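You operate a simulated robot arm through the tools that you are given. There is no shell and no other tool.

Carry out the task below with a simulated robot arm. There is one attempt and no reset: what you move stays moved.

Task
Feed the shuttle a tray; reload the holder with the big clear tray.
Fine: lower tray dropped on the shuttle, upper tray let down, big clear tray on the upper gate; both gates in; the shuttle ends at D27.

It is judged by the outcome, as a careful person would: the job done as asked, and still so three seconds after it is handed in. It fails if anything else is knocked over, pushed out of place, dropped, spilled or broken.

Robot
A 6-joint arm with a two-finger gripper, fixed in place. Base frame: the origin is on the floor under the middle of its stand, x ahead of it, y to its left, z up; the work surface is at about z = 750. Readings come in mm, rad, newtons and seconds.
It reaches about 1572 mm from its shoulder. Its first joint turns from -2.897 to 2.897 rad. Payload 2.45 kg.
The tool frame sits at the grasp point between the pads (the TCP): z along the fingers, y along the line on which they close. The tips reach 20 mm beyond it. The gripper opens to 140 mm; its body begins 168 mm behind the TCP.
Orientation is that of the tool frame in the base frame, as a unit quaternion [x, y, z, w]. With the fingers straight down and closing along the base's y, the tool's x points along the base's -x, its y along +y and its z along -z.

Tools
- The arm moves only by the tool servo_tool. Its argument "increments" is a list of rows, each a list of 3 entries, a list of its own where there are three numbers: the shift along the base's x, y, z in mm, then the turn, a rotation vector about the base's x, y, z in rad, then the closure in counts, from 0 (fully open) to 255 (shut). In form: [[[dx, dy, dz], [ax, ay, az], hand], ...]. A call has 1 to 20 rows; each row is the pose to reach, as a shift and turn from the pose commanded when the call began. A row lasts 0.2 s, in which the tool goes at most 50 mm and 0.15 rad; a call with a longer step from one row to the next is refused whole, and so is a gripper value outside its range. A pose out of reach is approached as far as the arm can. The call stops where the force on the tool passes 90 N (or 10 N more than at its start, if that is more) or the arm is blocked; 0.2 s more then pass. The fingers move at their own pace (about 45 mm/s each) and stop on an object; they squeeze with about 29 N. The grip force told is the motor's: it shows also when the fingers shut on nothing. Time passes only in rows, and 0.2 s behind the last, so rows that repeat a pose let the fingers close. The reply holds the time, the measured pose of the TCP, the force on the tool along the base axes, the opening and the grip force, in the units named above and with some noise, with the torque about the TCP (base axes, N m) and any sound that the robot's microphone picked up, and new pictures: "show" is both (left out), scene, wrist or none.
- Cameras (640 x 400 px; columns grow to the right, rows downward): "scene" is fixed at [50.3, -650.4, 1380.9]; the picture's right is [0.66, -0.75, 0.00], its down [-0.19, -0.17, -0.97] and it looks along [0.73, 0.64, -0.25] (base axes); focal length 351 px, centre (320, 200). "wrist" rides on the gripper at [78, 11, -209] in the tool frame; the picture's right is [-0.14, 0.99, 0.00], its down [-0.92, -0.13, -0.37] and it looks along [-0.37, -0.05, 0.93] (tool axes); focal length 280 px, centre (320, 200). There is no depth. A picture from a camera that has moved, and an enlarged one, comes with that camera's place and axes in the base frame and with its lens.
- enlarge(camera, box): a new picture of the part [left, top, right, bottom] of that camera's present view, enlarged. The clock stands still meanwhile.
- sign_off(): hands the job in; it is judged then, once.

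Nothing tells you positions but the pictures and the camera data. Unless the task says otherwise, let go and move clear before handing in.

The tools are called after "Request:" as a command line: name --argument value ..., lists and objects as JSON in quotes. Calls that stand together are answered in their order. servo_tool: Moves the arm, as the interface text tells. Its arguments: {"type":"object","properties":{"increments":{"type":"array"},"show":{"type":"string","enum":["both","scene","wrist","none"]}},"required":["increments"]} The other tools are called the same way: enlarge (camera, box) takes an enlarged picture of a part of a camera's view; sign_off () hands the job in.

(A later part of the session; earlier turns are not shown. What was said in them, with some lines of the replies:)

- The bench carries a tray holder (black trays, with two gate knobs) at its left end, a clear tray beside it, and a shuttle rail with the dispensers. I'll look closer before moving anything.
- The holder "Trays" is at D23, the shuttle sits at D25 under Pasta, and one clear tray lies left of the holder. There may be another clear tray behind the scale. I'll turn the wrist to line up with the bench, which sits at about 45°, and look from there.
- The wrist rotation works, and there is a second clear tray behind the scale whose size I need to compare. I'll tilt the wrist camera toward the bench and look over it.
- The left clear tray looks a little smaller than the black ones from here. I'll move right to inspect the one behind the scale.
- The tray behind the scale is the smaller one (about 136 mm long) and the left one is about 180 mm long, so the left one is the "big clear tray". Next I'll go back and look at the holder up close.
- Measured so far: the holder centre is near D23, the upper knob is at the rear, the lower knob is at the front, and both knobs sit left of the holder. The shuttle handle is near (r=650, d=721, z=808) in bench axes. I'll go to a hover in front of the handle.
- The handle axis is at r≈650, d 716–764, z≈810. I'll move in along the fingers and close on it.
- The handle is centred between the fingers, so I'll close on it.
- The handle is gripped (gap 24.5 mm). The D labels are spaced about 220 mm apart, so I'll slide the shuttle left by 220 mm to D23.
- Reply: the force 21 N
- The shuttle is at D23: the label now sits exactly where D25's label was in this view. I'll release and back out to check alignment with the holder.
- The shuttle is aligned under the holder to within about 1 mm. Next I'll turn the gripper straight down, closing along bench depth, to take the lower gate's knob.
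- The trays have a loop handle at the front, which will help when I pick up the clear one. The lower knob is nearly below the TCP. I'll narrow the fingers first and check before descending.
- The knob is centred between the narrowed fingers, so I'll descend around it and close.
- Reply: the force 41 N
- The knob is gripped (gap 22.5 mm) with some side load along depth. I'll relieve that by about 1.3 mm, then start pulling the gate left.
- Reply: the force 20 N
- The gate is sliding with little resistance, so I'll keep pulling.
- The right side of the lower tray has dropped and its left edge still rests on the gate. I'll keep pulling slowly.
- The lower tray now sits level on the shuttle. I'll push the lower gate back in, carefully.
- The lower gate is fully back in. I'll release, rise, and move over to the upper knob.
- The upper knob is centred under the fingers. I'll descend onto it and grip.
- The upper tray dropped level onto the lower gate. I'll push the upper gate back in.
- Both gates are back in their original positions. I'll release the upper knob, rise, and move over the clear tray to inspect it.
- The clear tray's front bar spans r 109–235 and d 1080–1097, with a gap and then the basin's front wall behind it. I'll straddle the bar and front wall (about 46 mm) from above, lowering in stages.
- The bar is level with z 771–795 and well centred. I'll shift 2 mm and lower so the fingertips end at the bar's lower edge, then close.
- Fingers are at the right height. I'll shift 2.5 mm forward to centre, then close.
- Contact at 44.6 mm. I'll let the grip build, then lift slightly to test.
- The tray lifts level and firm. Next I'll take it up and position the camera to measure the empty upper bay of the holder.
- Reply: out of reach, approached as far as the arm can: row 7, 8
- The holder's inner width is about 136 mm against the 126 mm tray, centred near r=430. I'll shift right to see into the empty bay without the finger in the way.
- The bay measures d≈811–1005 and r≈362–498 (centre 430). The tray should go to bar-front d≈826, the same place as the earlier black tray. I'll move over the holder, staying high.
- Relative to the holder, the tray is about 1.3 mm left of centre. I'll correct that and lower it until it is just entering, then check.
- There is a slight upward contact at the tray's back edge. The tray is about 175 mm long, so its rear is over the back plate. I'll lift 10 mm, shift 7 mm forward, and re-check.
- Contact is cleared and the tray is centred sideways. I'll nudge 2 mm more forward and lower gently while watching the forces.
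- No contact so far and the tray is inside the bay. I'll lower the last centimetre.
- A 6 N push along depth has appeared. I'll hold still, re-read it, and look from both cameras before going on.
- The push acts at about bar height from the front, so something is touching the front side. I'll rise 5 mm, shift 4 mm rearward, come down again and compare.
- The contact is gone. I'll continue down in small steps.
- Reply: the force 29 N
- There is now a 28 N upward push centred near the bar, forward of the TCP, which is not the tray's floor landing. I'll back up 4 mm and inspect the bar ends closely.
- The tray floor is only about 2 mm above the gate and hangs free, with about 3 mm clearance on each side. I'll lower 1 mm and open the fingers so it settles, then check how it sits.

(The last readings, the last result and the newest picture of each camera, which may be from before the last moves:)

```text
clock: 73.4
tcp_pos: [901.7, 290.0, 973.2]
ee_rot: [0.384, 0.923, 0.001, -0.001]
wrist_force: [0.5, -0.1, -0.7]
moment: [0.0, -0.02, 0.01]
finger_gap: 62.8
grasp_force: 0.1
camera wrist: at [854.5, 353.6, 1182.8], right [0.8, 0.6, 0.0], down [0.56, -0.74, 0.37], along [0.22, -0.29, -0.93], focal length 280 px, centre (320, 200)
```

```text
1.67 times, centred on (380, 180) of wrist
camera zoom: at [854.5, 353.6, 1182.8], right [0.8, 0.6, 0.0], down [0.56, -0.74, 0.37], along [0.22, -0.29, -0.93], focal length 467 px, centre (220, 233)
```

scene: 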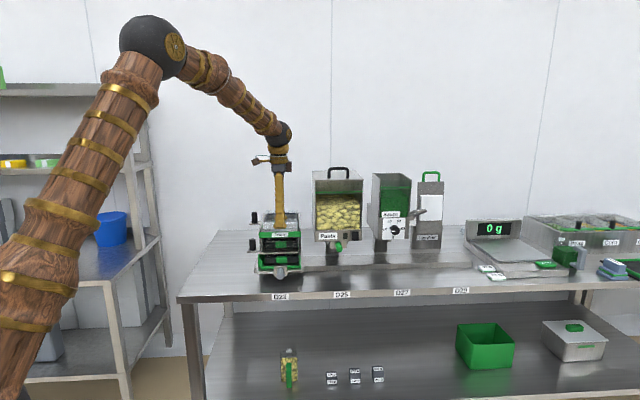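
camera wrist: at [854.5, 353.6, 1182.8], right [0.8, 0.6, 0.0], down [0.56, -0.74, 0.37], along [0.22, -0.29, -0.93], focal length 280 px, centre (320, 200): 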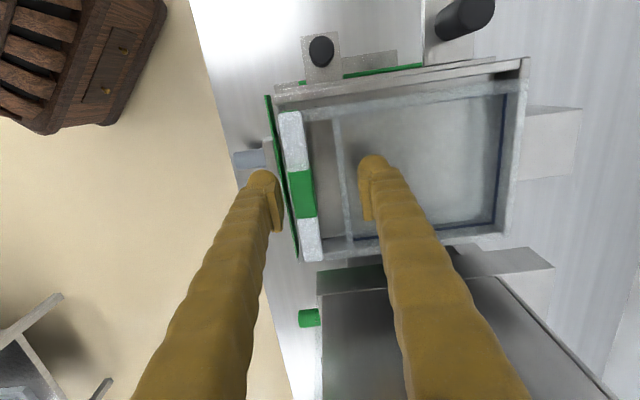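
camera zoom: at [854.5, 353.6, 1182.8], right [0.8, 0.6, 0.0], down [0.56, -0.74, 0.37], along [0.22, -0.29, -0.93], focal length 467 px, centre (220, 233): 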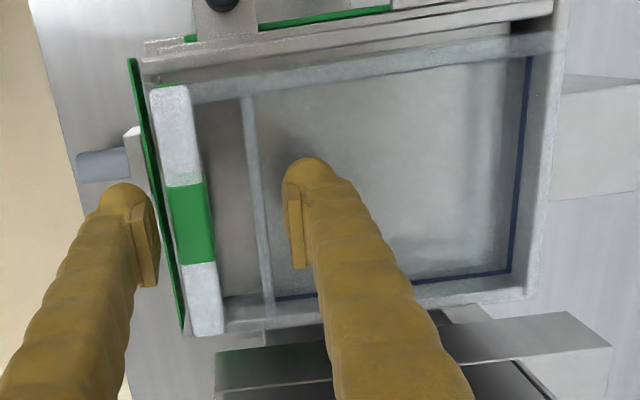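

The tray is released. I'll raise the gripper straight up and look closely at how the tray sits.

Request:
servo_tool --increments '[[[0, 0, 10], [0, 0, 0], 140], [[0, 0, 40], [0, 0, 0], 140], [[0, 0, 80], [0, 0, 0], 140], [[0, 0, 120], [0, 0, 0], 140], [[-20, 20, 140], [0, 0, 0], 140], [[-50, 50, 140], [0, 0, 0], 140], [[-80, 80, 140], [0, 0, 0], 140], [[-80, 80, 140], [0, 0, 0], 140]]'

Request:
enlarge --camera "scene" --box '[250, 195, 310, 245]'

Request:
enlarge --camera "wrist" --box '[220, 120, 460, 320]'

Request:
enlarge --camera "scene" --box '[255, 217, 285, 242]'

Request:
enlarge --camera "scene" --box '[278, 217, 308, 242]'

```text
clock: 75.2
tcp_pos: [823.4, 369.8, 1113.4]
ee_rot: [0.383, 0.924, 0.0, -0.001]
wrist_force: [0.3, 0.5, -0.2]
moment: [-0.01, 0.03, 0.0]
finger_gap: 63.4
grasp_force: 0.1
camera wrist: at [776.6, 432.5, 1322.2], right [0.8, 0.6, 0.0], down [0.56, -0.74, 0.37], along [0.22, -0.29, -0.93], focal length 280 px, centre (320, 200)
```

scene: 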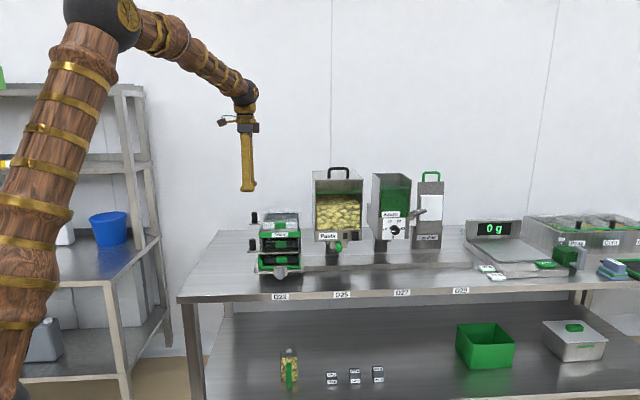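
wrist: 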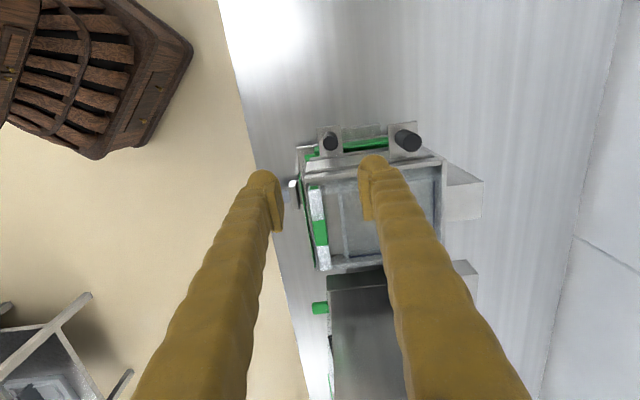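

```text
8.00 times, centred on (280, 220) of scene
camera zoom: at [50.3, -650.4, 1380.9], right [0.66, -0.75, 0.0], down [-0.19, -0.17, -0.97], along [0.73, 0.64, -0.25], focal length 2806 px, centre (640, 40)
```

zoom: 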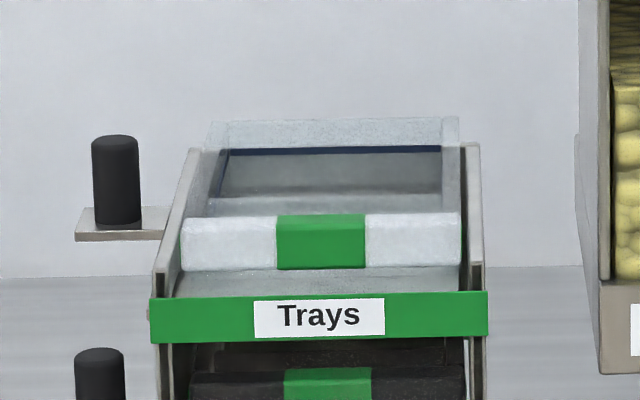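

```text
2.00 times, centred on (340, 220) of wrist
camera zoom: at [776.6, 432.5, 1322.2], right [0.8, 0.6, 0.0], down [0.56, -0.74, 0.37], along [0.22, -0.29, -0.93], focal length 561 px, centre (280, 160)
```

zoom: 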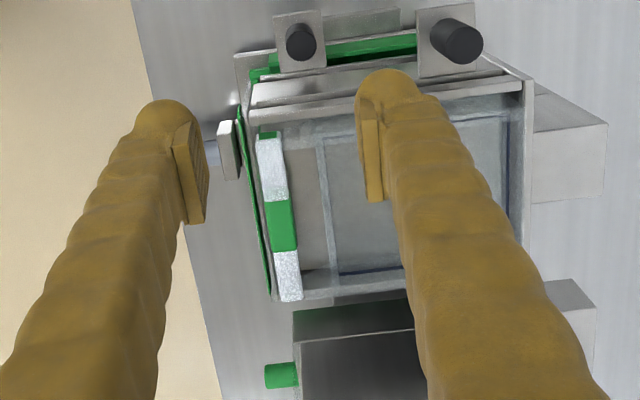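

```text
16.00 times, centred on (270, 230) of scene
camera zoom: at [50.3, -650.4, 1380.9], right [0.66, -0.75, 0.0], down [-0.19, -0.17, -0.97], along [0.73, 0.64, -0.25], focal length 5613 px, centre (1120, -272)
```

zoom: 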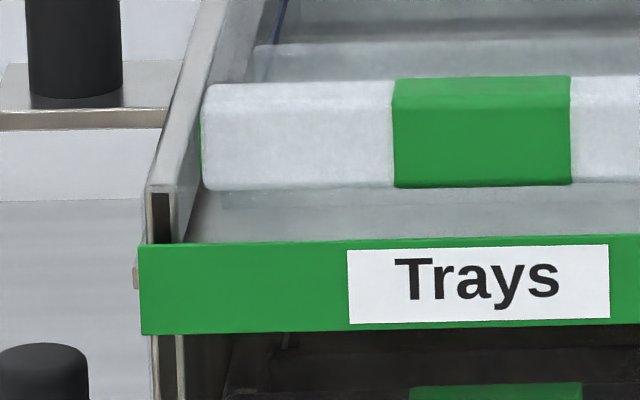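

```text
16.00 times, centred on (293, 230) of scene
camera zoom: at [50.3, -650.4, 1380.9], right [0.66, -0.75, 0.0], down [-0.19, -0.17, -0.97], along [0.73, 0.64, -0.25], focal length 5613 px, centre (752, -272)
```

zoom: 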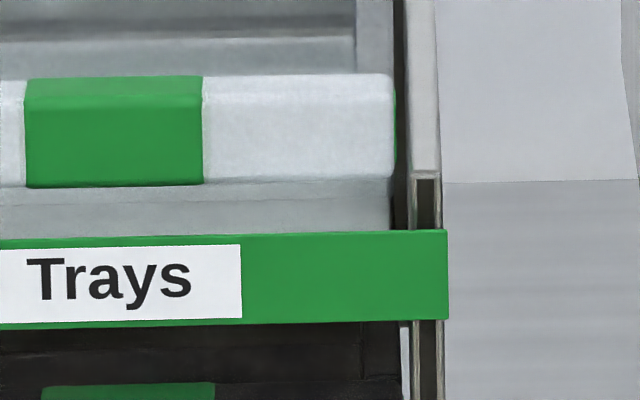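

The clear tray sits between the plates behind the band, level and parallel to it. I'll swing back to the front, viewing pose tilted, to verify it from there and then take the shuttle handle.

Request:
servo_tool --increments '[[[-10, -25, 0], [0, 0, -0.143], 0], [[-20, -50, 0], [0, 0, -0.286], 0], [[-30, -75, 0], [0, 0, -0.428], 0], [[-40, -100, 0], [0, 0, -0.571], 0], [[-50, -125, 0], [0, 0, -0.714], 0], [[-60, -150, 0], [0, 0, -0.857], 0], [[-70, -175, 0], [0, 0, -1.0], 0], [[-80, -200, 0], [0, 0, -1.142], 0], [[-90, -225, 0], [0, 0, -1.285], 0], [[-100, -250, 0], [0, 0, -1.428], 0], [[-102, -255, 0], [0, 0, -1.571], 0]]' --show "none"

Request:
servo_tool --increments '[[[0, 0, -10], [0.1, -0.1, 0], 0], [[0, 0, -20], [0.2, -0.2, 0], 0], [[0, 0, -30], [0.3, -0.3, 0], 0], [[0, 0, -40], [0.4, -0.4, 0], 0], [[0, 0, -60], [0.5, -0.5, 0], 0], [[0, 0, -80], [0.6, -0.6, 0], 0], [[0, 0, -100], [0.629, -0.629, 0], 0], [[0, 0, -120], [0.629, -0.629, 0], 0]]'

Request:
enlarge --camera "wrist" --box '[230, 0, 410, 140]'

Request:
enlarge --camera "wrist" --box '[240, 60, 400, 200]'

```text
clock: 77.6
tcp_pos: [719.4, 116.7, 1113.5]
ee_rot: [0.925, 0.381, 0.0, 0.0]
wrist_force: [0.5, 0.4, 0.1]
moment: [-0.02, 0.01, 0.01]
finger_gap: 140.0
grasp_force: 0.0
```

```text
clock: 79.4
tcp_pos: [719.4, 117.4, 992.2]
ee_rot: [0.834, 0.344, 0.398, -0.165]
wrist_force: [0.6, 0.1, 0.1]
moment: [0.0, -0.03, -0.02]
finger_gap: 140.2
grasp_force: 0.1
camera wrist: at [647.2, 28.7, 1184.9], right [0.64, -0.76, -0.11], down [-0.7, -0.52, -0.48], along [0.31, 0.38, -0.87], focal length 280 px, centre (320, 200)
```

scene: 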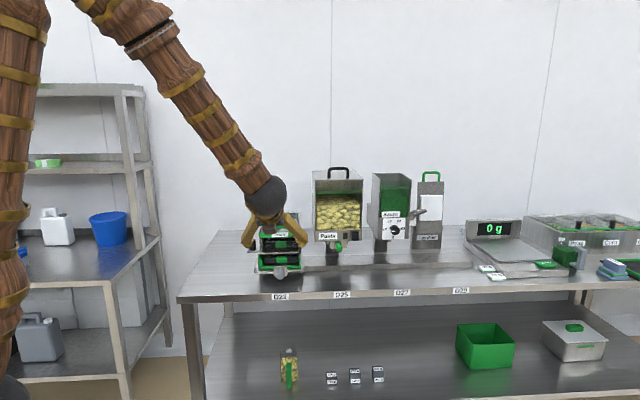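
wrist: 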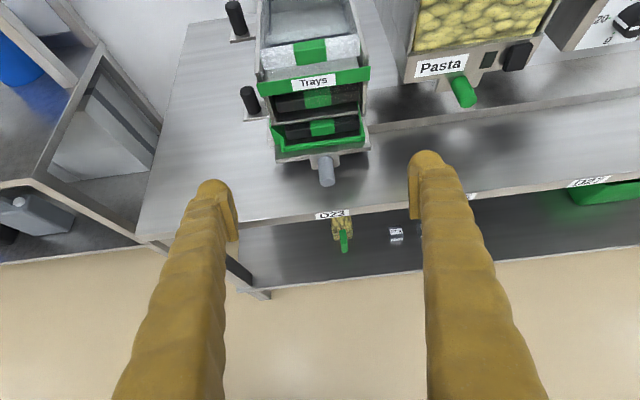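

```text
2.86 times, centred on (320, 70) of wrist
camera zoom: at [647.2, 28.7, 1184.9], right [0.64, -0.76, -0.11], down [-0.7, -0.52, -0.48], along [0.31, 0.38, -0.87], focal length 801 px, centre (320, 571)
```

zoom: 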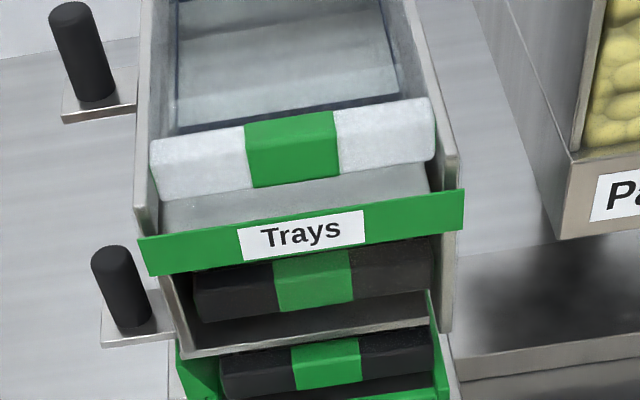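

```text
2.86 times, centred on (320, 130) of wrist
camera zoom: at [647.2, 28.7, 1184.9], right [0.64, -0.76, -0.11], down [-0.7, -0.52, -0.48], along [0.31, 0.38, -0.87], focal length 801 px, centre (320, 400)
```

zoom: 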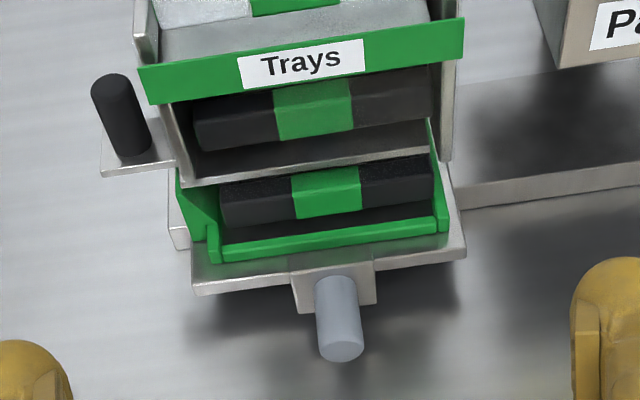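

The clear tray is seated just as the black one was, and the shuttle's tray sits level inside the green frame. I'll return to the shuttle handle at r≈430.

Request:
servo_tool --increments '[[[7, 4, -40], [0, 0, 0], 0], [[15, 8, -83], [0, 0, 0], 0], [[37, 30, -108], [0, 0, 0], 0], [[59, 52, -133], [0, 0, 0], 0], [[81, 74, -158], [0, 0, 0], 0], [[95, 89, -174], [0, 0, 0], 0], [[103, 96.4, -183], [0, 0, 0], 0], [[103, 96.4, -183], [0, 0, 0], 0]]'

```text
clock: 81.2
tcp_pos: [822.7, 212.2, 808.8]
ee_rot: [0.834, 0.344, 0.398, -0.165]
wrist_force: [-0.5, 0.1, 0.3]
moment: [-0.01, 0.04, -0.03]
finger_gap: 140.0
grasp_force: 0.1
camera wrist: at [751.6, 123.8, 1002.5], right [0.64, -0.76, -0.11], down [-0.7, -0.52, -0.48], along [0.31, 0.38, -0.87], focal length 280 px, centre (320, 200)
```

scene: 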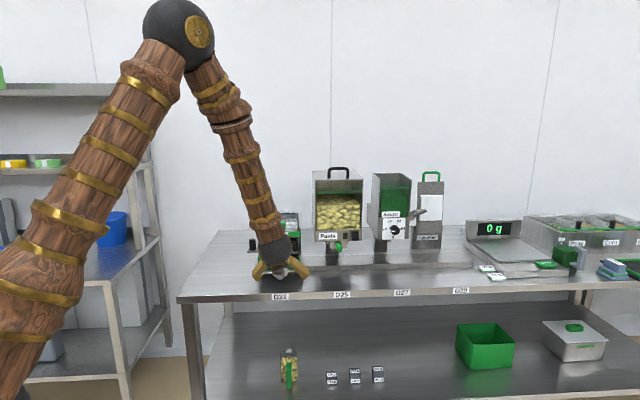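
wrist: 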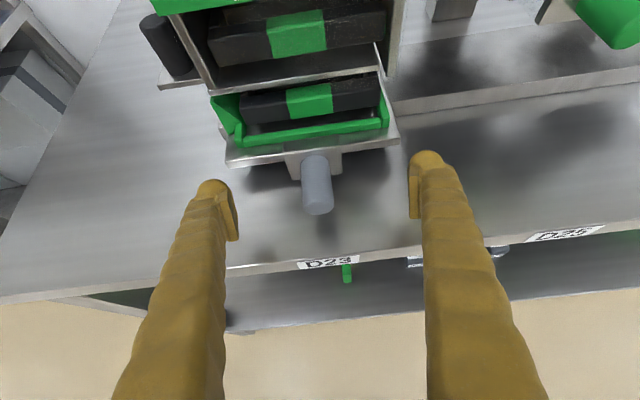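

Request:
servo_tool --increments '[[[-1.2, 1.2, 0.5], [0, 0, 0], 0], [[-1.2, 1.2, 0.5], [0, 0, 0], 255], [[-1.2, 1.2, 0.5], [0, 0, 0], 255], [[-1.2, 1.2, 0.5], [0, 0, 0], 255], [[-1.2, 1.2, 0.5], [0, 0, 0], 255], [[-1.2, 1.2, 0.5], [0, 0, 0], 255], [[-1.2, 1.2, 0.5], [0, 0, 0], 255], [[-1.2, 1.2, 0.5], [0, 0, 0], 255], [[-1.2, 1.2, 0.5], [0, 0, 0], 255]]' --show "wrist"

Request:
enlarge --camera "scene" --box '[310, 190, 450, 300]'

```text
clock: 83.2
tcp_pos: [821.6, 213.5, 809.7]
ee_rot: [0.834, 0.344, 0.398, -0.164]
wrist_force: [-1.4, 2.9, -0.7]
moment: [-0.01, 0.02, 0.05]
finger_gap: 24.7
grasp_force: 35.3
camera wrist: at [749.7, 125.3, 1003.3], right [0.64, -0.76, -0.11], down [-0.7, -0.52, -0.48], along [0.31, 0.38, -0.87], focal length 280 px, centre (320, 200)
```

wrist: 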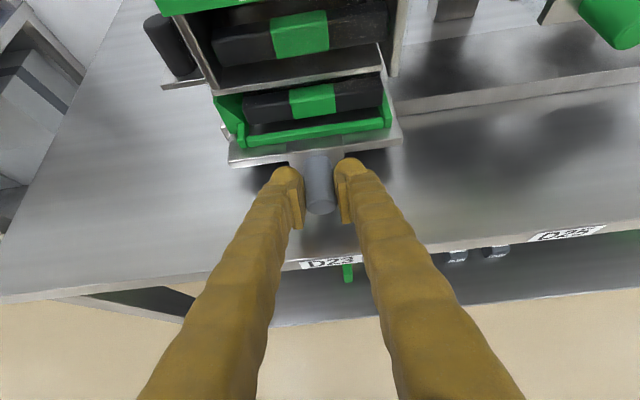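

```text
3.64 times, centred on (380, 245) of scene
camera zoom: at [50.3, -650.4, 1380.9], right [0.66, -0.75, 0.0], down [-0.19, -0.17, -0.97], along [0.73, 0.64, -0.25], focal length 1276 px, centre (102, 36)
```

zoom: 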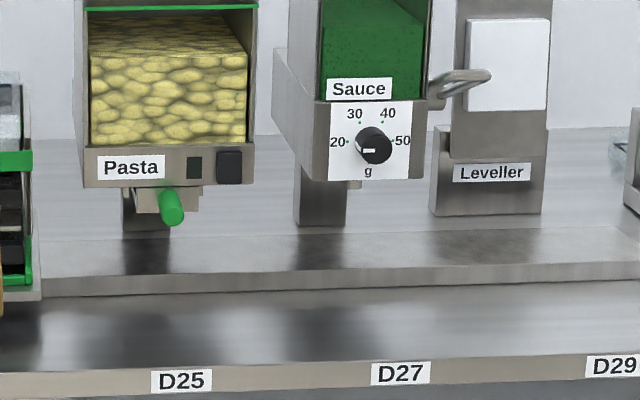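

The handle is gripped. I'll slide right toward D27, first a short stretch to check the tray clears the holder.

Request:
servo_tool --increments '[[[4, -4, 0], [0, 0, 0], 255], [[12, -12, 0], [0, 0, 0], 255], [[22, -22, 0], [0, 0, 0], 255], [[32, -32, 0], [0, 0, 0], 255], [[44, -44, 0], [0, 0, 0], 255], [[56, -56, 0], [0, 0, 0], 255], [[68, -68, 0], [0, 0, 0], 255], [[78, -78, 0], [0, 0, 0], 255]]'

Request:
enlarge --camera "scene" --box '[240, 190, 380, 300]'

```text
clock: 85.0
tcp_pos: [899.1, 134.5, 810.7]
ee_rot: [0.834, 0.344, 0.398, -0.166]
wrist_force: [16.4, 14.2, -4.6]
moment: [0.29, -0.29, -0.04]
finger_gap: 24.6
grasp_force: 45.0
camera wrist: at [827.7, 46.9, 1003.4], right [0.64, -0.76, -0.11], down [-0.7, -0.52, -0.48], along [0.31, 0.38, -0.87], focal length 280 px, centre (320, 200)
```

scene: 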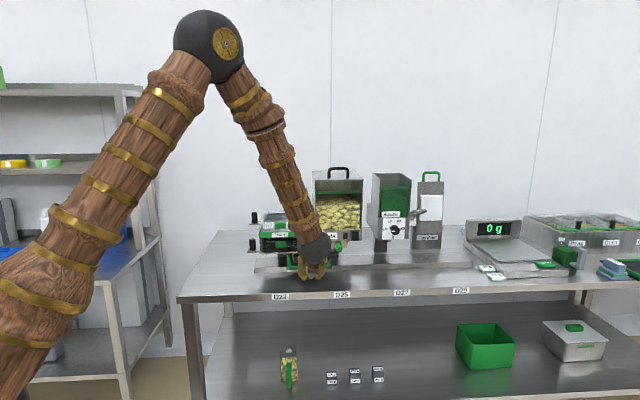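
wrist: 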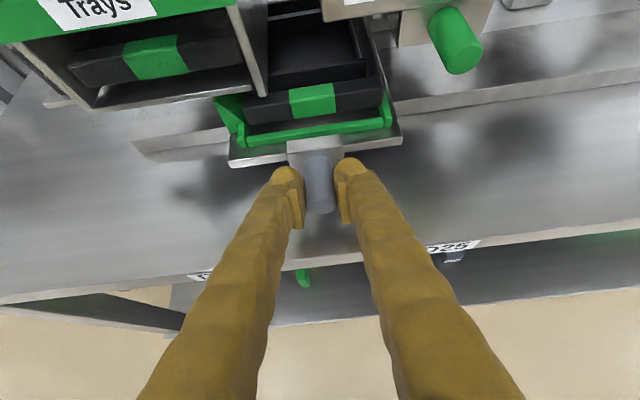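

```text
3.64 times, centred on (310, 245) of scene
camera zoom: at [50.3, -650.4, 1380.9], right [0.66, -0.75, 0.0], down [-0.19, -0.17, -0.97], along [0.73, 0.64, -0.25], focal length 1276 px, centre (356, 36)
```

zoom: 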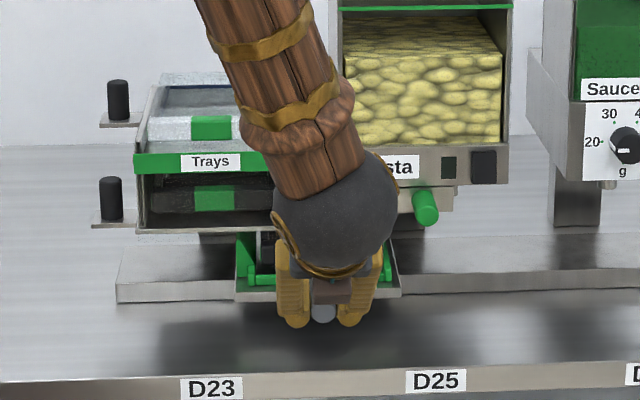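

The tray rides along without trouble. I'll continue to just short of D27, relieving the slight side load.

Request:
servo_tool --increments '[[[6, -5, 0], [0, 0, 0], 255], [[16, -14.5, 0], [0, 0, 0], 255], [[28.7, -27.3, 0], [0, 0, 0], 255], [[41.7, -40.3, 0], [0, 0, 0], 255], [[54.7, -53.3, 0], [0, 0, 0], 255], [[67.7, -66.3, 0], [0, 0, 0], 255], [[80.7, -79.3, 0], [0, 0, 0], 255], [[93.7, -92.3, 0], [0, 0, 0], 255], [[106.7, -105.3, 0], [0, 0, 0], 255], [[119.7, -118.3, 0], [0, 0, 0], 255], [[132.7, -131.3, 0], [0, 0, 0], 255], [[145.7, -144.3, 0], [0, 0, 0], 255], [[158.7, -157.3, 0], [0, 0, 0], 255], [[171.7, -170.3, 0], [0, 0, 0], 255], [[184.7, -183.3, 0], [0, 0, 0], 255], [[196.7, -195.3, 0], [0, 0, 0], 255], [[206.7, -205.3, 0], [0, 0, 0], 255], [[214.7, -213.3, 0], [0, 0, 0], 255], [[220.7, -219.3, 0], [0, 0, 0], 255], [[222.7, -221.3, 0], [0, 0, 0], 255]]'

Request:
enlarge --camera "scene" --box '[310, 190, 450, 300]'

Request:
enlarge --camera "wrist" --box '[200, 0, 600, 290]'

```text
clock: 89.2
tcp_pos: [1123.0, -86.5, 810.6]
ee_rot: [0.835, 0.344, 0.397, -0.165]
wrist_force: [-7.2, -5.8, -18.0]
moment: [-0.02, 0.09, 0.0]
finger_gap: 24.6
grasp_force: 44.7
camera wrist: at [1050.9, -174.0, 1002.8], right [0.64, -0.76, -0.11], down [-0.7, -0.52, -0.48], along [0.31, 0.38, -0.87], focal length 280 px, centre (320, 200)
```

scene: 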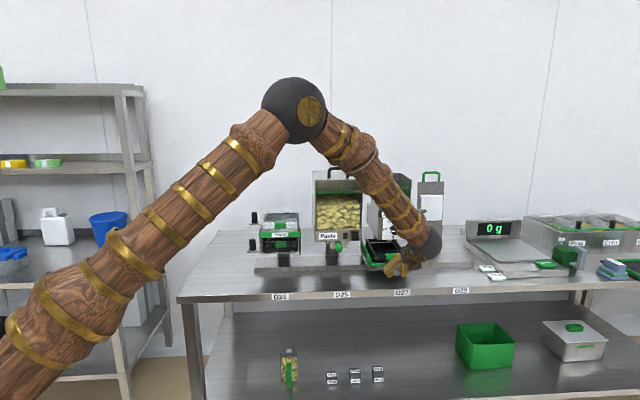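
wrist: 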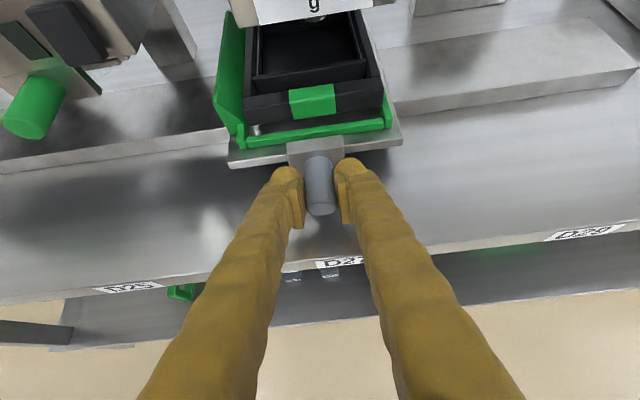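

```text
3.64 times, centred on (380, 245) of scene
camera zoom: at [50.3, -650.4, 1380.9], right [0.66, -0.75, 0.0], down [-0.19, -0.17, -0.97], along [0.73, 0.64, -0.25], focal length 1276 px, centre (102, 36)
```

zoom: 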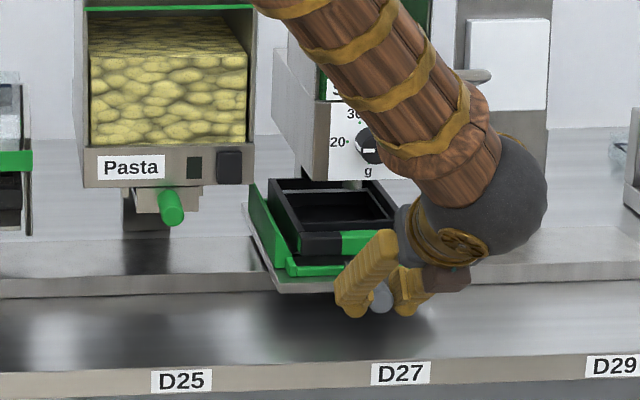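

```text
1.38 times, centred on (400, 145) of wrist
camera zoom: at [1050.9, -174.0, 1002.8], right [0.64, -0.76, -0.11], down [-0.7, -0.52, -0.48], along [0.31, 0.38, -0.87], focal length 387 px, centre (210, 276)
```

zoom: 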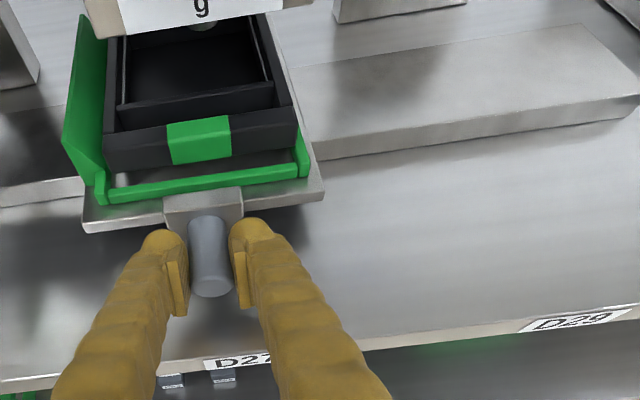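

15 mm to go. I'll make the final approach and check the D27 label lines up as D23 and D25 did (left edge at column about 299.5).

Request:
servo_tool --increments '[[[5, -5, 0], [0, 0, 0], 255], [[9, -9, 0], [0, 0, 0], 255], [[10.8, -10.8, 0], [0, 0, 0], 255], [[10.8, -10.8, 0], [0, 0, 0], 255]]'

Request:
enlarge --camera "wrist" --box '[280, 230, 400, 290]'

Request:
enlarge --camera "scene" --box '[330, 190, 450, 300]'

```text
clock: 90.2
tcp_pos: [1132.3, -97.2, 809.7]
ee_rot: [0.835, 0.344, 0.397, -0.165]
wrist_force: [3.1, -0.3, -16.4]
moment: [-0.03, 0.05, 0.02]
finger_gap: 24.6
grasp_force: 45.8
camera wrist: at [1061.2, -184.3, 1002.8], right [0.64, -0.76, -0.11], down [-0.7, -0.52, -0.48], along [0.31, 0.38, -0.87], focal length 280 px, centre (320, 200)
```

scene: 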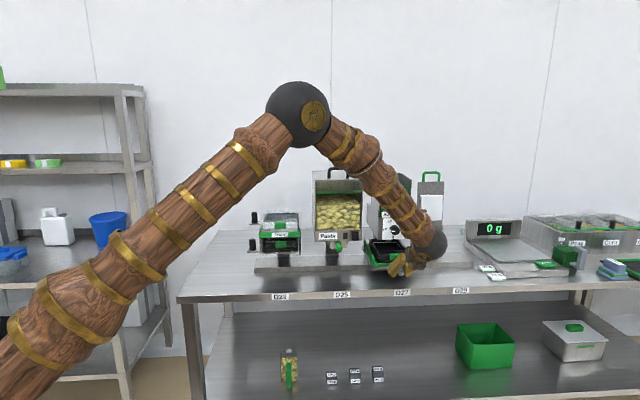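
wrist: 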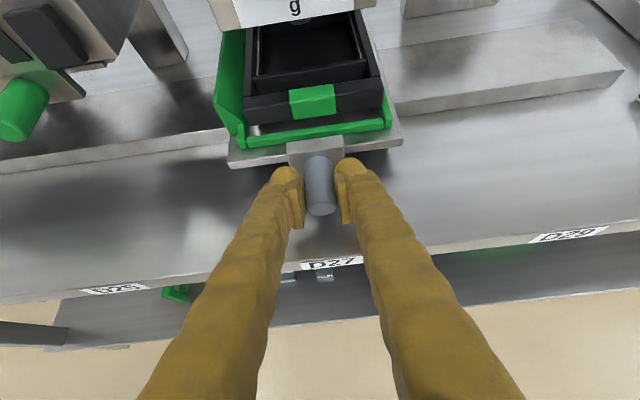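

```text
5.33 times, centred on (340, 260) of wrist
camera zoom: at [1061.2, -184.3, 1002.8], right [0.64, -0.76, -0.11], down [-0.7, -0.52, -0.48], along [0.31, 0.38, -0.87], focal length 1495 px, centre (213, -120)
```

zoom: 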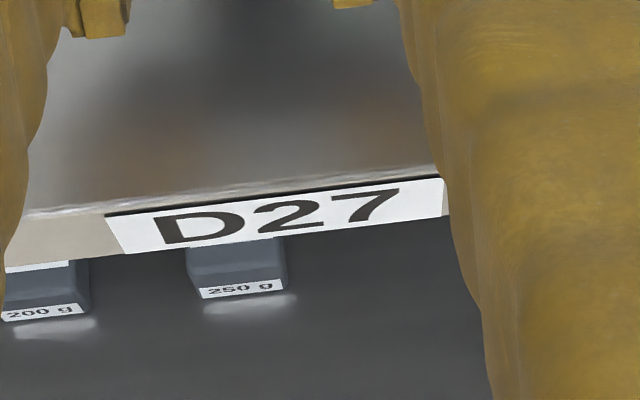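

```text
3.64 times, centred on (390, 245) of scene
camera zoom: at [50.3, -650.4, 1380.9], right [0.66, -0.75, 0.0], down [-0.19, -0.17, -0.97], along [0.73, 0.64, -0.25], focal length 1276 px, centre (66, 36)
```

zoom: 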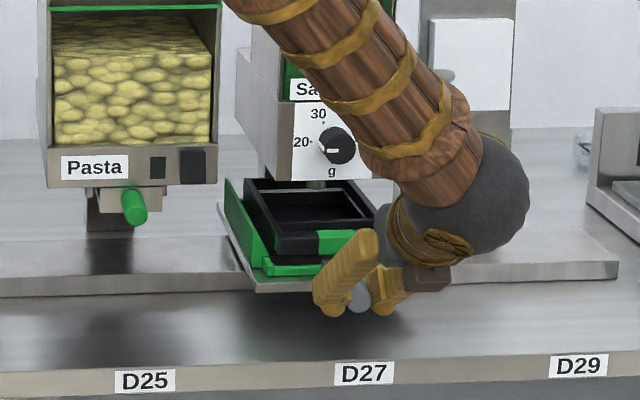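

The D27 label lines up exactly (left edge at 299.7, TCP r=869.4). I'll release the handle and back away.

Request:
servo_tool --increments '[[[0, 0, -0.4], [0, 0, 0], 255], [[0, 0, -0.4], [0, 0, 0], 200], [[0, 0, -0.4], [0, 0, 0], 100], [[0, 0, -0.4], [0, 0, 0], 0], [[0, 0, -0.4], [0, 0, 0], 0], [[0, 0, -0.4], [0, 0, 0], 0], [[0, 0, -0.4], [0, 0, 0], 0], [[-22, -22, 25], [0, 0, 0], 0], [[-44, -44, 50], [0, 0, 0], 0], [[-66, -66, 75], [0, 0, 0], 0], [[-88, -88, 100], [0, 0, 0], 0], [[-110, -110, 130], [0, 0, 0], 0], [[-130, -130, 165], [0, 0, 0], 0]]'

Request:
enlarge --camera "scene" --box '[330, 190, 450, 300]'

Request:
enlarge --camera "wrist" --box '[220, 0, 460, 220]'

```text
clock: 93.0
tcp_pos: [1003.7, -224.1, 973.4]
ee_rot: [0.834, 0.345, 0.398, -0.166]
wrist_force: [0.3, -0.4, -0.9]
moment: [0.03, -0.05, -0.02]
finger_gap: 140.1
grasp_force: 0.0
camera wrist: at [931.6, -311.9, 1166.7], right [0.64, -0.76, -0.11], down [-0.7, -0.52, -0.48], along [0.31, 0.39, -0.87], focal length 280 px, centre (320, 200)
```

scene: 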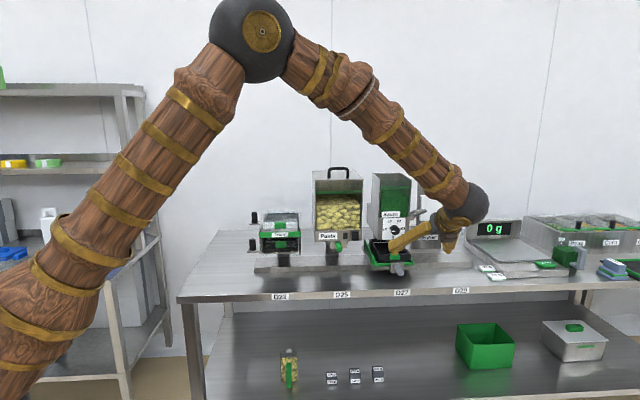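
wrist: 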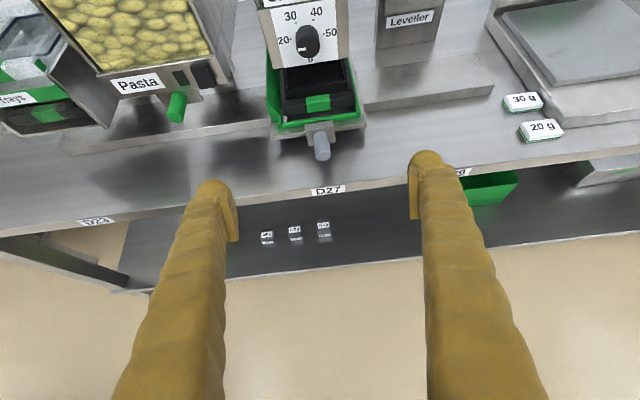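

```text
3.64 times, centred on (390, 245) of scene
camera zoom: at [50.3, -650.4, 1380.9], right [0.66, -0.75, 0.0], down [-0.19, -0.17, -0.97], along [0.73, 0.64, -0.25], focal length 1276 px, centre (66, 36)
```

zoom: 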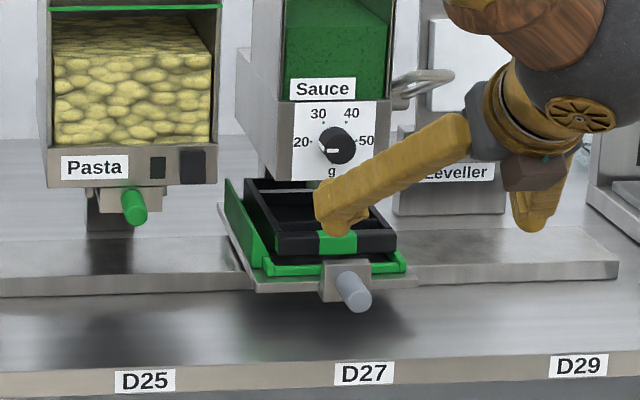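

```text
1.82 times, centred on (340, 110) of wrist
camera zoom: at [931.6, -311.9, 1166.7], right [0.64, -0.76, -0.11], down [-0.7, -0.52, -0.48], along [0.31, 0.39, -0.87], focal length 510 px, centre (284, 364)
```

zoom: 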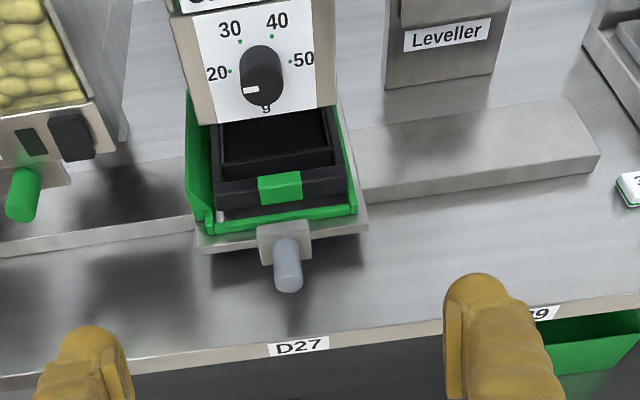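

Request:
enlarge --camera "wrist" --box '[255, 50, 375, 160]'

Request:
enlarge --camera "scene" --box '[245, 195, 315, 285]'

Request:
enlarge --camera "wrist" --box '[0, 0, 220, 150]'

```text
3.64 times, centred on (315, 105) of wrist
camera zoom: at [931.6, -311.9, 1166.7], right [0.64, -0.76, -0.11], down [-0.7, -0.52, -0.48], along [0.31, 0.39, -0.87], focal length 1020 px, centre (338, 546)
```

zoom: 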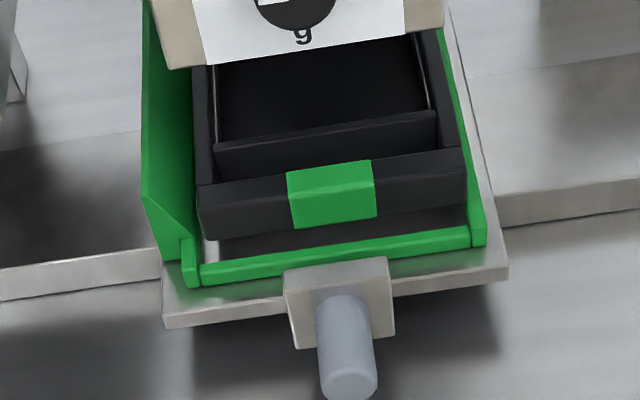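

```text
4.44 times, centred on (280, 240) of scene
camera zoom: at [50.3, -650.4, 1380.9], right [0.66, -0.75, 0.0], down [-0.19, -0.17, -0.97], along [0.73, 0.64, -0.25], focal length 1559 px, centre (498, 22)
```

zoom: 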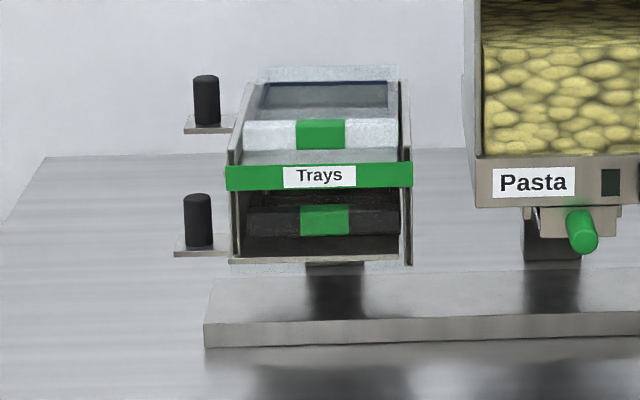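

```text
2.67 times, centred on (110, 75) of wrist
camera zoom: at [931.6, -311.9, 1166.7], right [0.64, -0.76, -0.11], down [-0.7, -0.52, -0.48], along [0.31, 0.39, -0.87], focal length 748 px, centre (880, 533)
```

zoom: 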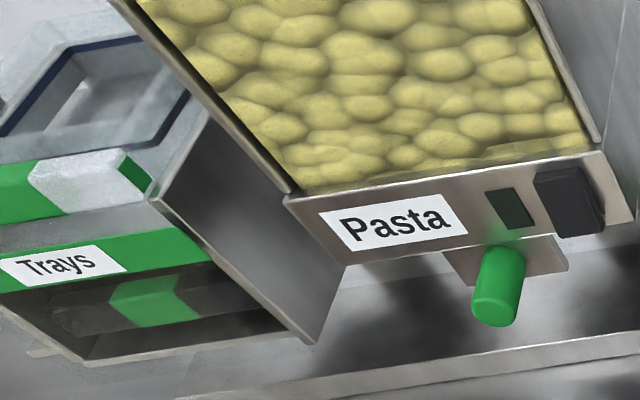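

The shuttle is at D27 with its tray in place, and the clear tray occupies exactly the pixels the black one did. The let-down tray's bar seems about 2 mm higher than the original lower one, so I'll look into the holder from the front at a low angle to make sure it's flat.

Request:
servo_tool --increments '[[[-31, 31, 0], [0, 0, 0], 0], [[-62, 62, 0], [0, 0, 0], 0], [[-93, 93, 0], [0, 0, 0], 0], [[-124, 124, 0], [0, 0, 0], 0], [[-155, 155, -5], [0.08, -0.08, 0], 0], [[-186, 186, -10], [0.16, -0.16, 0], 0], [[-217, 217, -20], [0.24, -0.24, 0], 0], [[-248, 248, -30], [0.32, -0.32, 0], 0], [[-279, 279, -45], [0.4, -0.4, 0], 0], [[-310, 310, -60], [0.481, -0.481, 0], 0], [[-310, 310, -73], [0.481, -0.481, 0], 0]]'

Request:
enlarge --camera "wrist" --box '[230, 80, 420, 240]'

```text
clock: 95.4
tcp_pos: [694.8, 82.9, 900.0]
ee_rot: [0.653, 0.271, 0.653, -0.272]
wrist_force: [0.7, 0.0, 0.0]
moment: [0.01, 0.01, 0.0]
finger_gap: 140.0
grasp_force: 0.1
out of reach, approached as far as the arm can: row 10, 11
camera wrist: at [555.3, -73.2, 979.1], right [0.7, -0.7, -0.14], down [-0.35, -0.17, -0.92], along [0.62, 0.7, -0.36], focal length 280 px, centre (320, 200)
```

scene: 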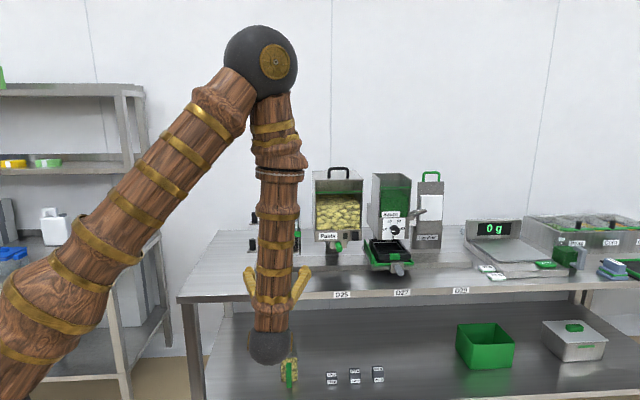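
wrist: 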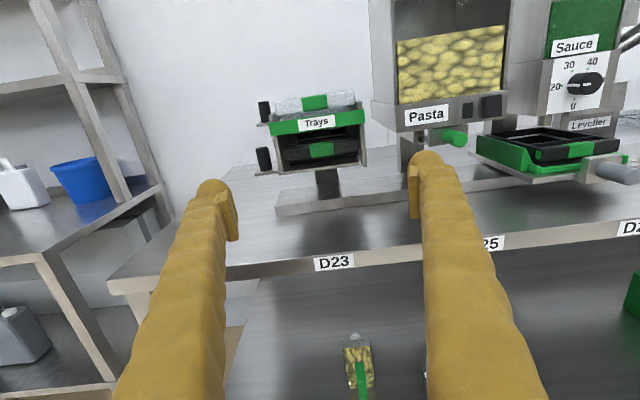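

```text
2.50 times, centred on (325, 160) of wrist
camera zoom: at [555.3, -73.2, 979.1], right [0.7, -0.7, -0.14], down [-0.35, -0.17, -0.92], along [0.62, 0.7, -0.36], focal length 701 px, centre (308, 300)
```

zoom: 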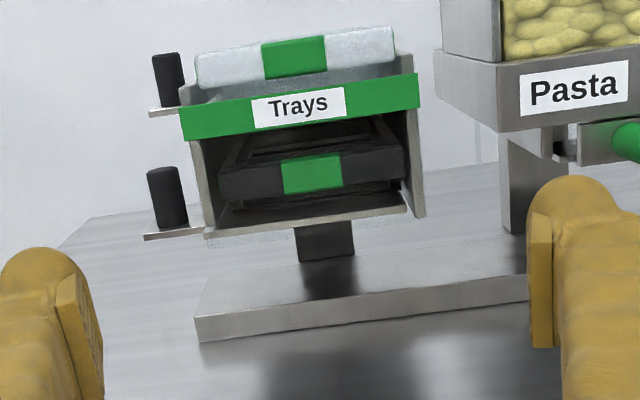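

Request:
enlarge --camera "wrist" --box '[262, 85, 372, 180]'

Request:
enlarge --camera "wrist" --box '[270, 130, 320, 175]'

Request:
enlarge --camera "wrist" --box '[315, 120, 370, 170]'

```text
4.21 times, centred on (317, 132) of wrist
camera zoom: at [555.3, -73.2, 979.1], right [0.7, -0.7, -0.14], down [-0.35, -0.17, -0.92], along [0.62, 0.7, -0.36], focal length 1181 px, centre (333, 484)
```

zoom: 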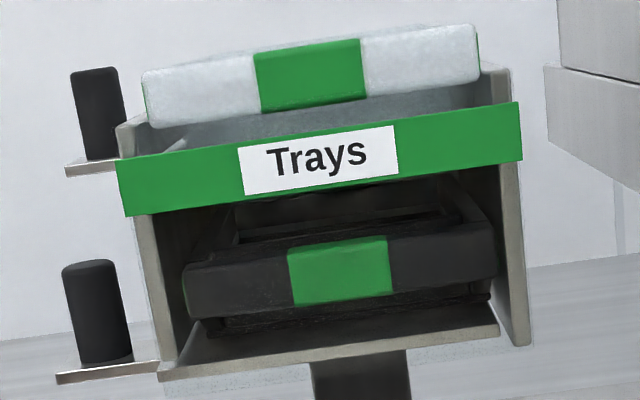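

```text
8.89 times, centred on (295, 152) of wrist
camera zoom: at [555.3, -73.2, 979.1], right [0.7, -0.7, -0.14], down [-0.35, -0.17, -0.92], along [0.62, 0.7, -0.36], focal length 2492 px, centre (542, 622)
```

zoom: 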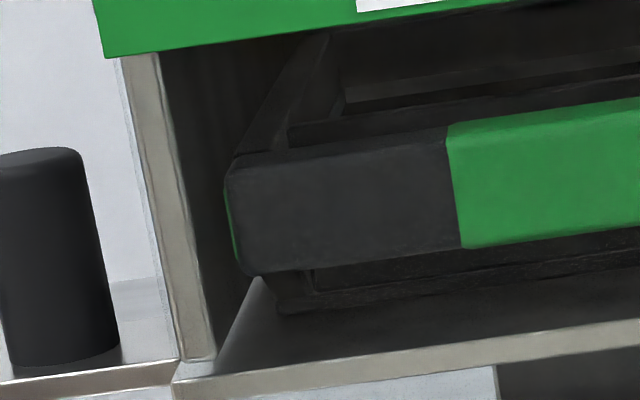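

```text
8.00 times, centred on (342, 145) of wrist
camera zoom: at [555.3, -73.2, 979.1], right [0.7, -0.7, -0.14], down [-0.35, -0.17, -0.92], along [0.62, 0.7, -0.36], focal length 2243 px, centre (140, 640)
```

zoom: 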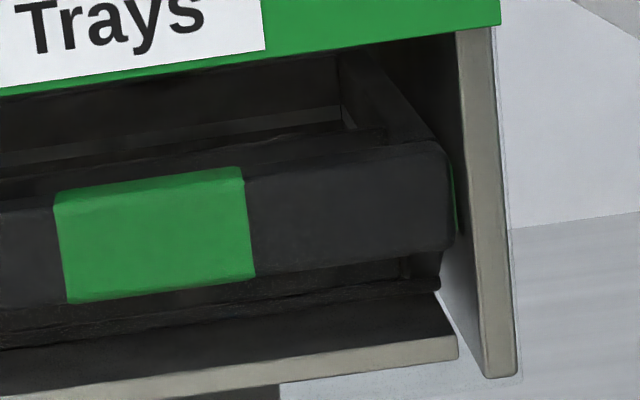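

The let-down tray lies flat on the lower gate, and the clear tray sits level on the upper one. I'll withdraw the arm to a clear spot and take a last look at everything.

Request:
servo_tool --increments '[[[-15, -15, 20], [-0.08, 0.08, 0], 0], [[-30, -30, 45], [-0.16, 0.16, 0], 0], [[-45, -45, 75], [-0.24, 0.24, 0], 0], [[-60, -60, 105], [-0.32, 0.32, 0], 0], [[-75, -75, 135], [-0.4, 0.4, 0], 0], [[-90, -90, 165], [-0.481, 0.481, 0], 0], [[-100, -100, 200], [-0.481, 0.481, 0], 0], [[-100, -60, 230], [-0.481, 0.481, 0], 0], [[-100, -30, 250], [-0.481, 0.481, 0], 0], [[-100, -30, 250], [-0.481, 0.481, 0], 0]]'

Request:
enlarge --camera "scene" --box '[200, 180, 460, 310]'

Request:
enlarge --camera "scene" --box '[245, 195, 315, 285]'

Request:
enlarge --camera "scene" --box '[340, 210, 440, 300]'

```text
clock: 97.6
tcp_pos: [598.2, 52.1, 1153.4]
ee_rot: [0.835, 0.344, 0.398, -0.164]
wrist_force: [1.1, 0.8, 0.9]
moment: [0.01, 0.0, 0.0]
finger_gap: 140.0
grasp_force: 0.0
out of reach, approached as far as the arm can: row 1, 2
camera wrist: at [526.0, -36.6, 1346.1], right [0.64, -0.76, -0.11], down [-0.7, -0.52, -0.48], along [0.31, 0.38, -0.87], focal length 280 px, centre (320, 200)
```

scene: 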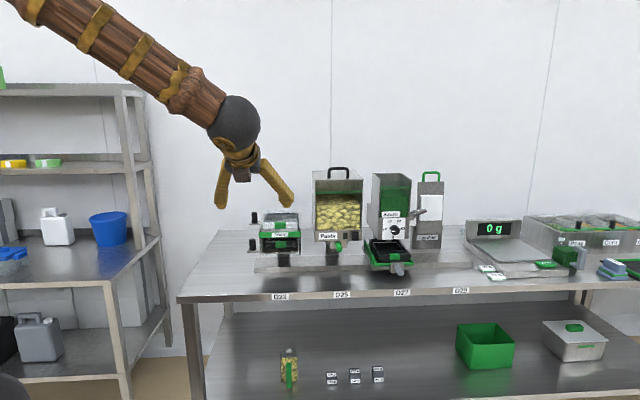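
wrist: 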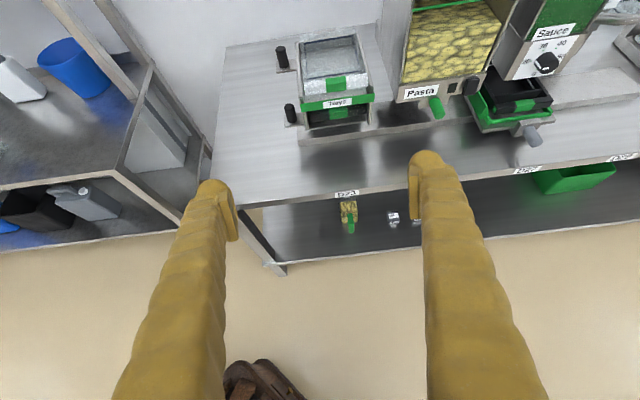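

```text
2.46 times, centred on (330, 245) of scene
camera zoom: at [50.3, -650.4, 1380.9], right [0.66, -0.75, 0.0], down [-0.19, -0.17, -0.97], along [0.73, 0.64, -0.25], focal length 864 px, centre (295, 89)
```

zoom: 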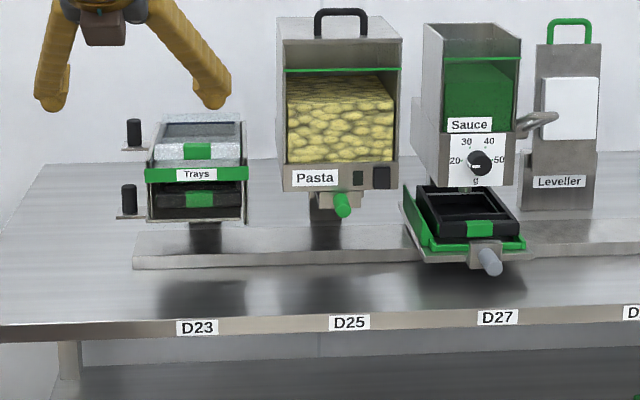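

```text
4.44 times, centred on (280, 240) of scene
camera zoom: at [50.3, -650.4, 1380.9], right [0.66, -0.75, 0.0], down [-0.19, -0.17, -0.97], along [0.73, 0.64, -0.25], focal length 1559 px, centre (498, 22)
```

zoom: 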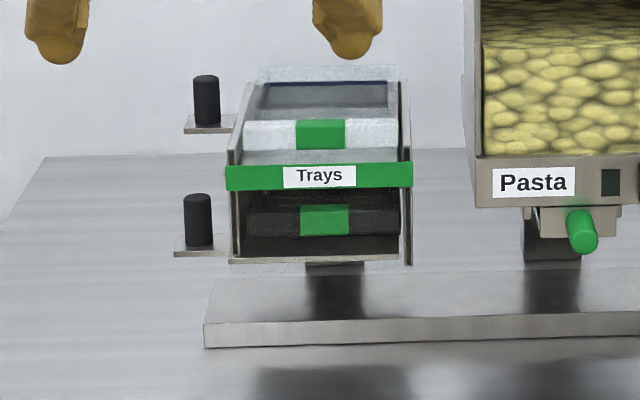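

```text
4.44 times, centred on (390, 255) of scene
camera zoom: at [50.3, -650.4, 1380.9], right [0.66, -0.75, 0.0], down [-0.19, -0.17, -0.97], along [0.73, 0.64, -0.25], focal length 1559 px, centre (9, -44)
```

zoom: 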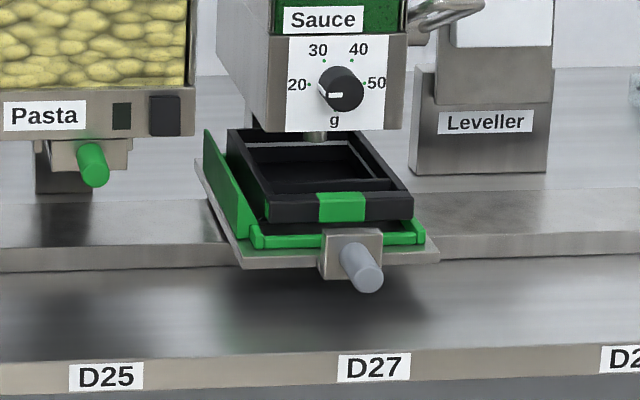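

Everything is in place. The lower tray is on the shuttle at D27 and the upper tray rests on the lower gate. The big clear tray is on the upper gate, both gates are in, nothing else has moved, and the arm is clear. Handing in.

Request:
sign_off

```text
The job is handed in.
```

I've handed the job in. At the last look, before handing in, everything was as you asked:

- **Shuttle:** it carries the lower black tray and stands at D27, within about 1 mm of the label.
- **Let-down tray:** the former upper tray lies flat on the lower gate.
- **Clear tray:** the big one from the left of the holder sits level on the upper gate, in the same place the black tray had been. The other clear tray, behind the scale, is smaller, so I left it alone.
- **Gates:** both are pushed back in to their original positions.

While loading the clear tray I touched the holder three times. Two were light, and one press of about 28 N came just above the gate. I released the tray about a millimetre or two above the gate and it settled level.

The gripper is empty and the arm is clear of the bench. I saw nothing else on the bench moved or knocked.
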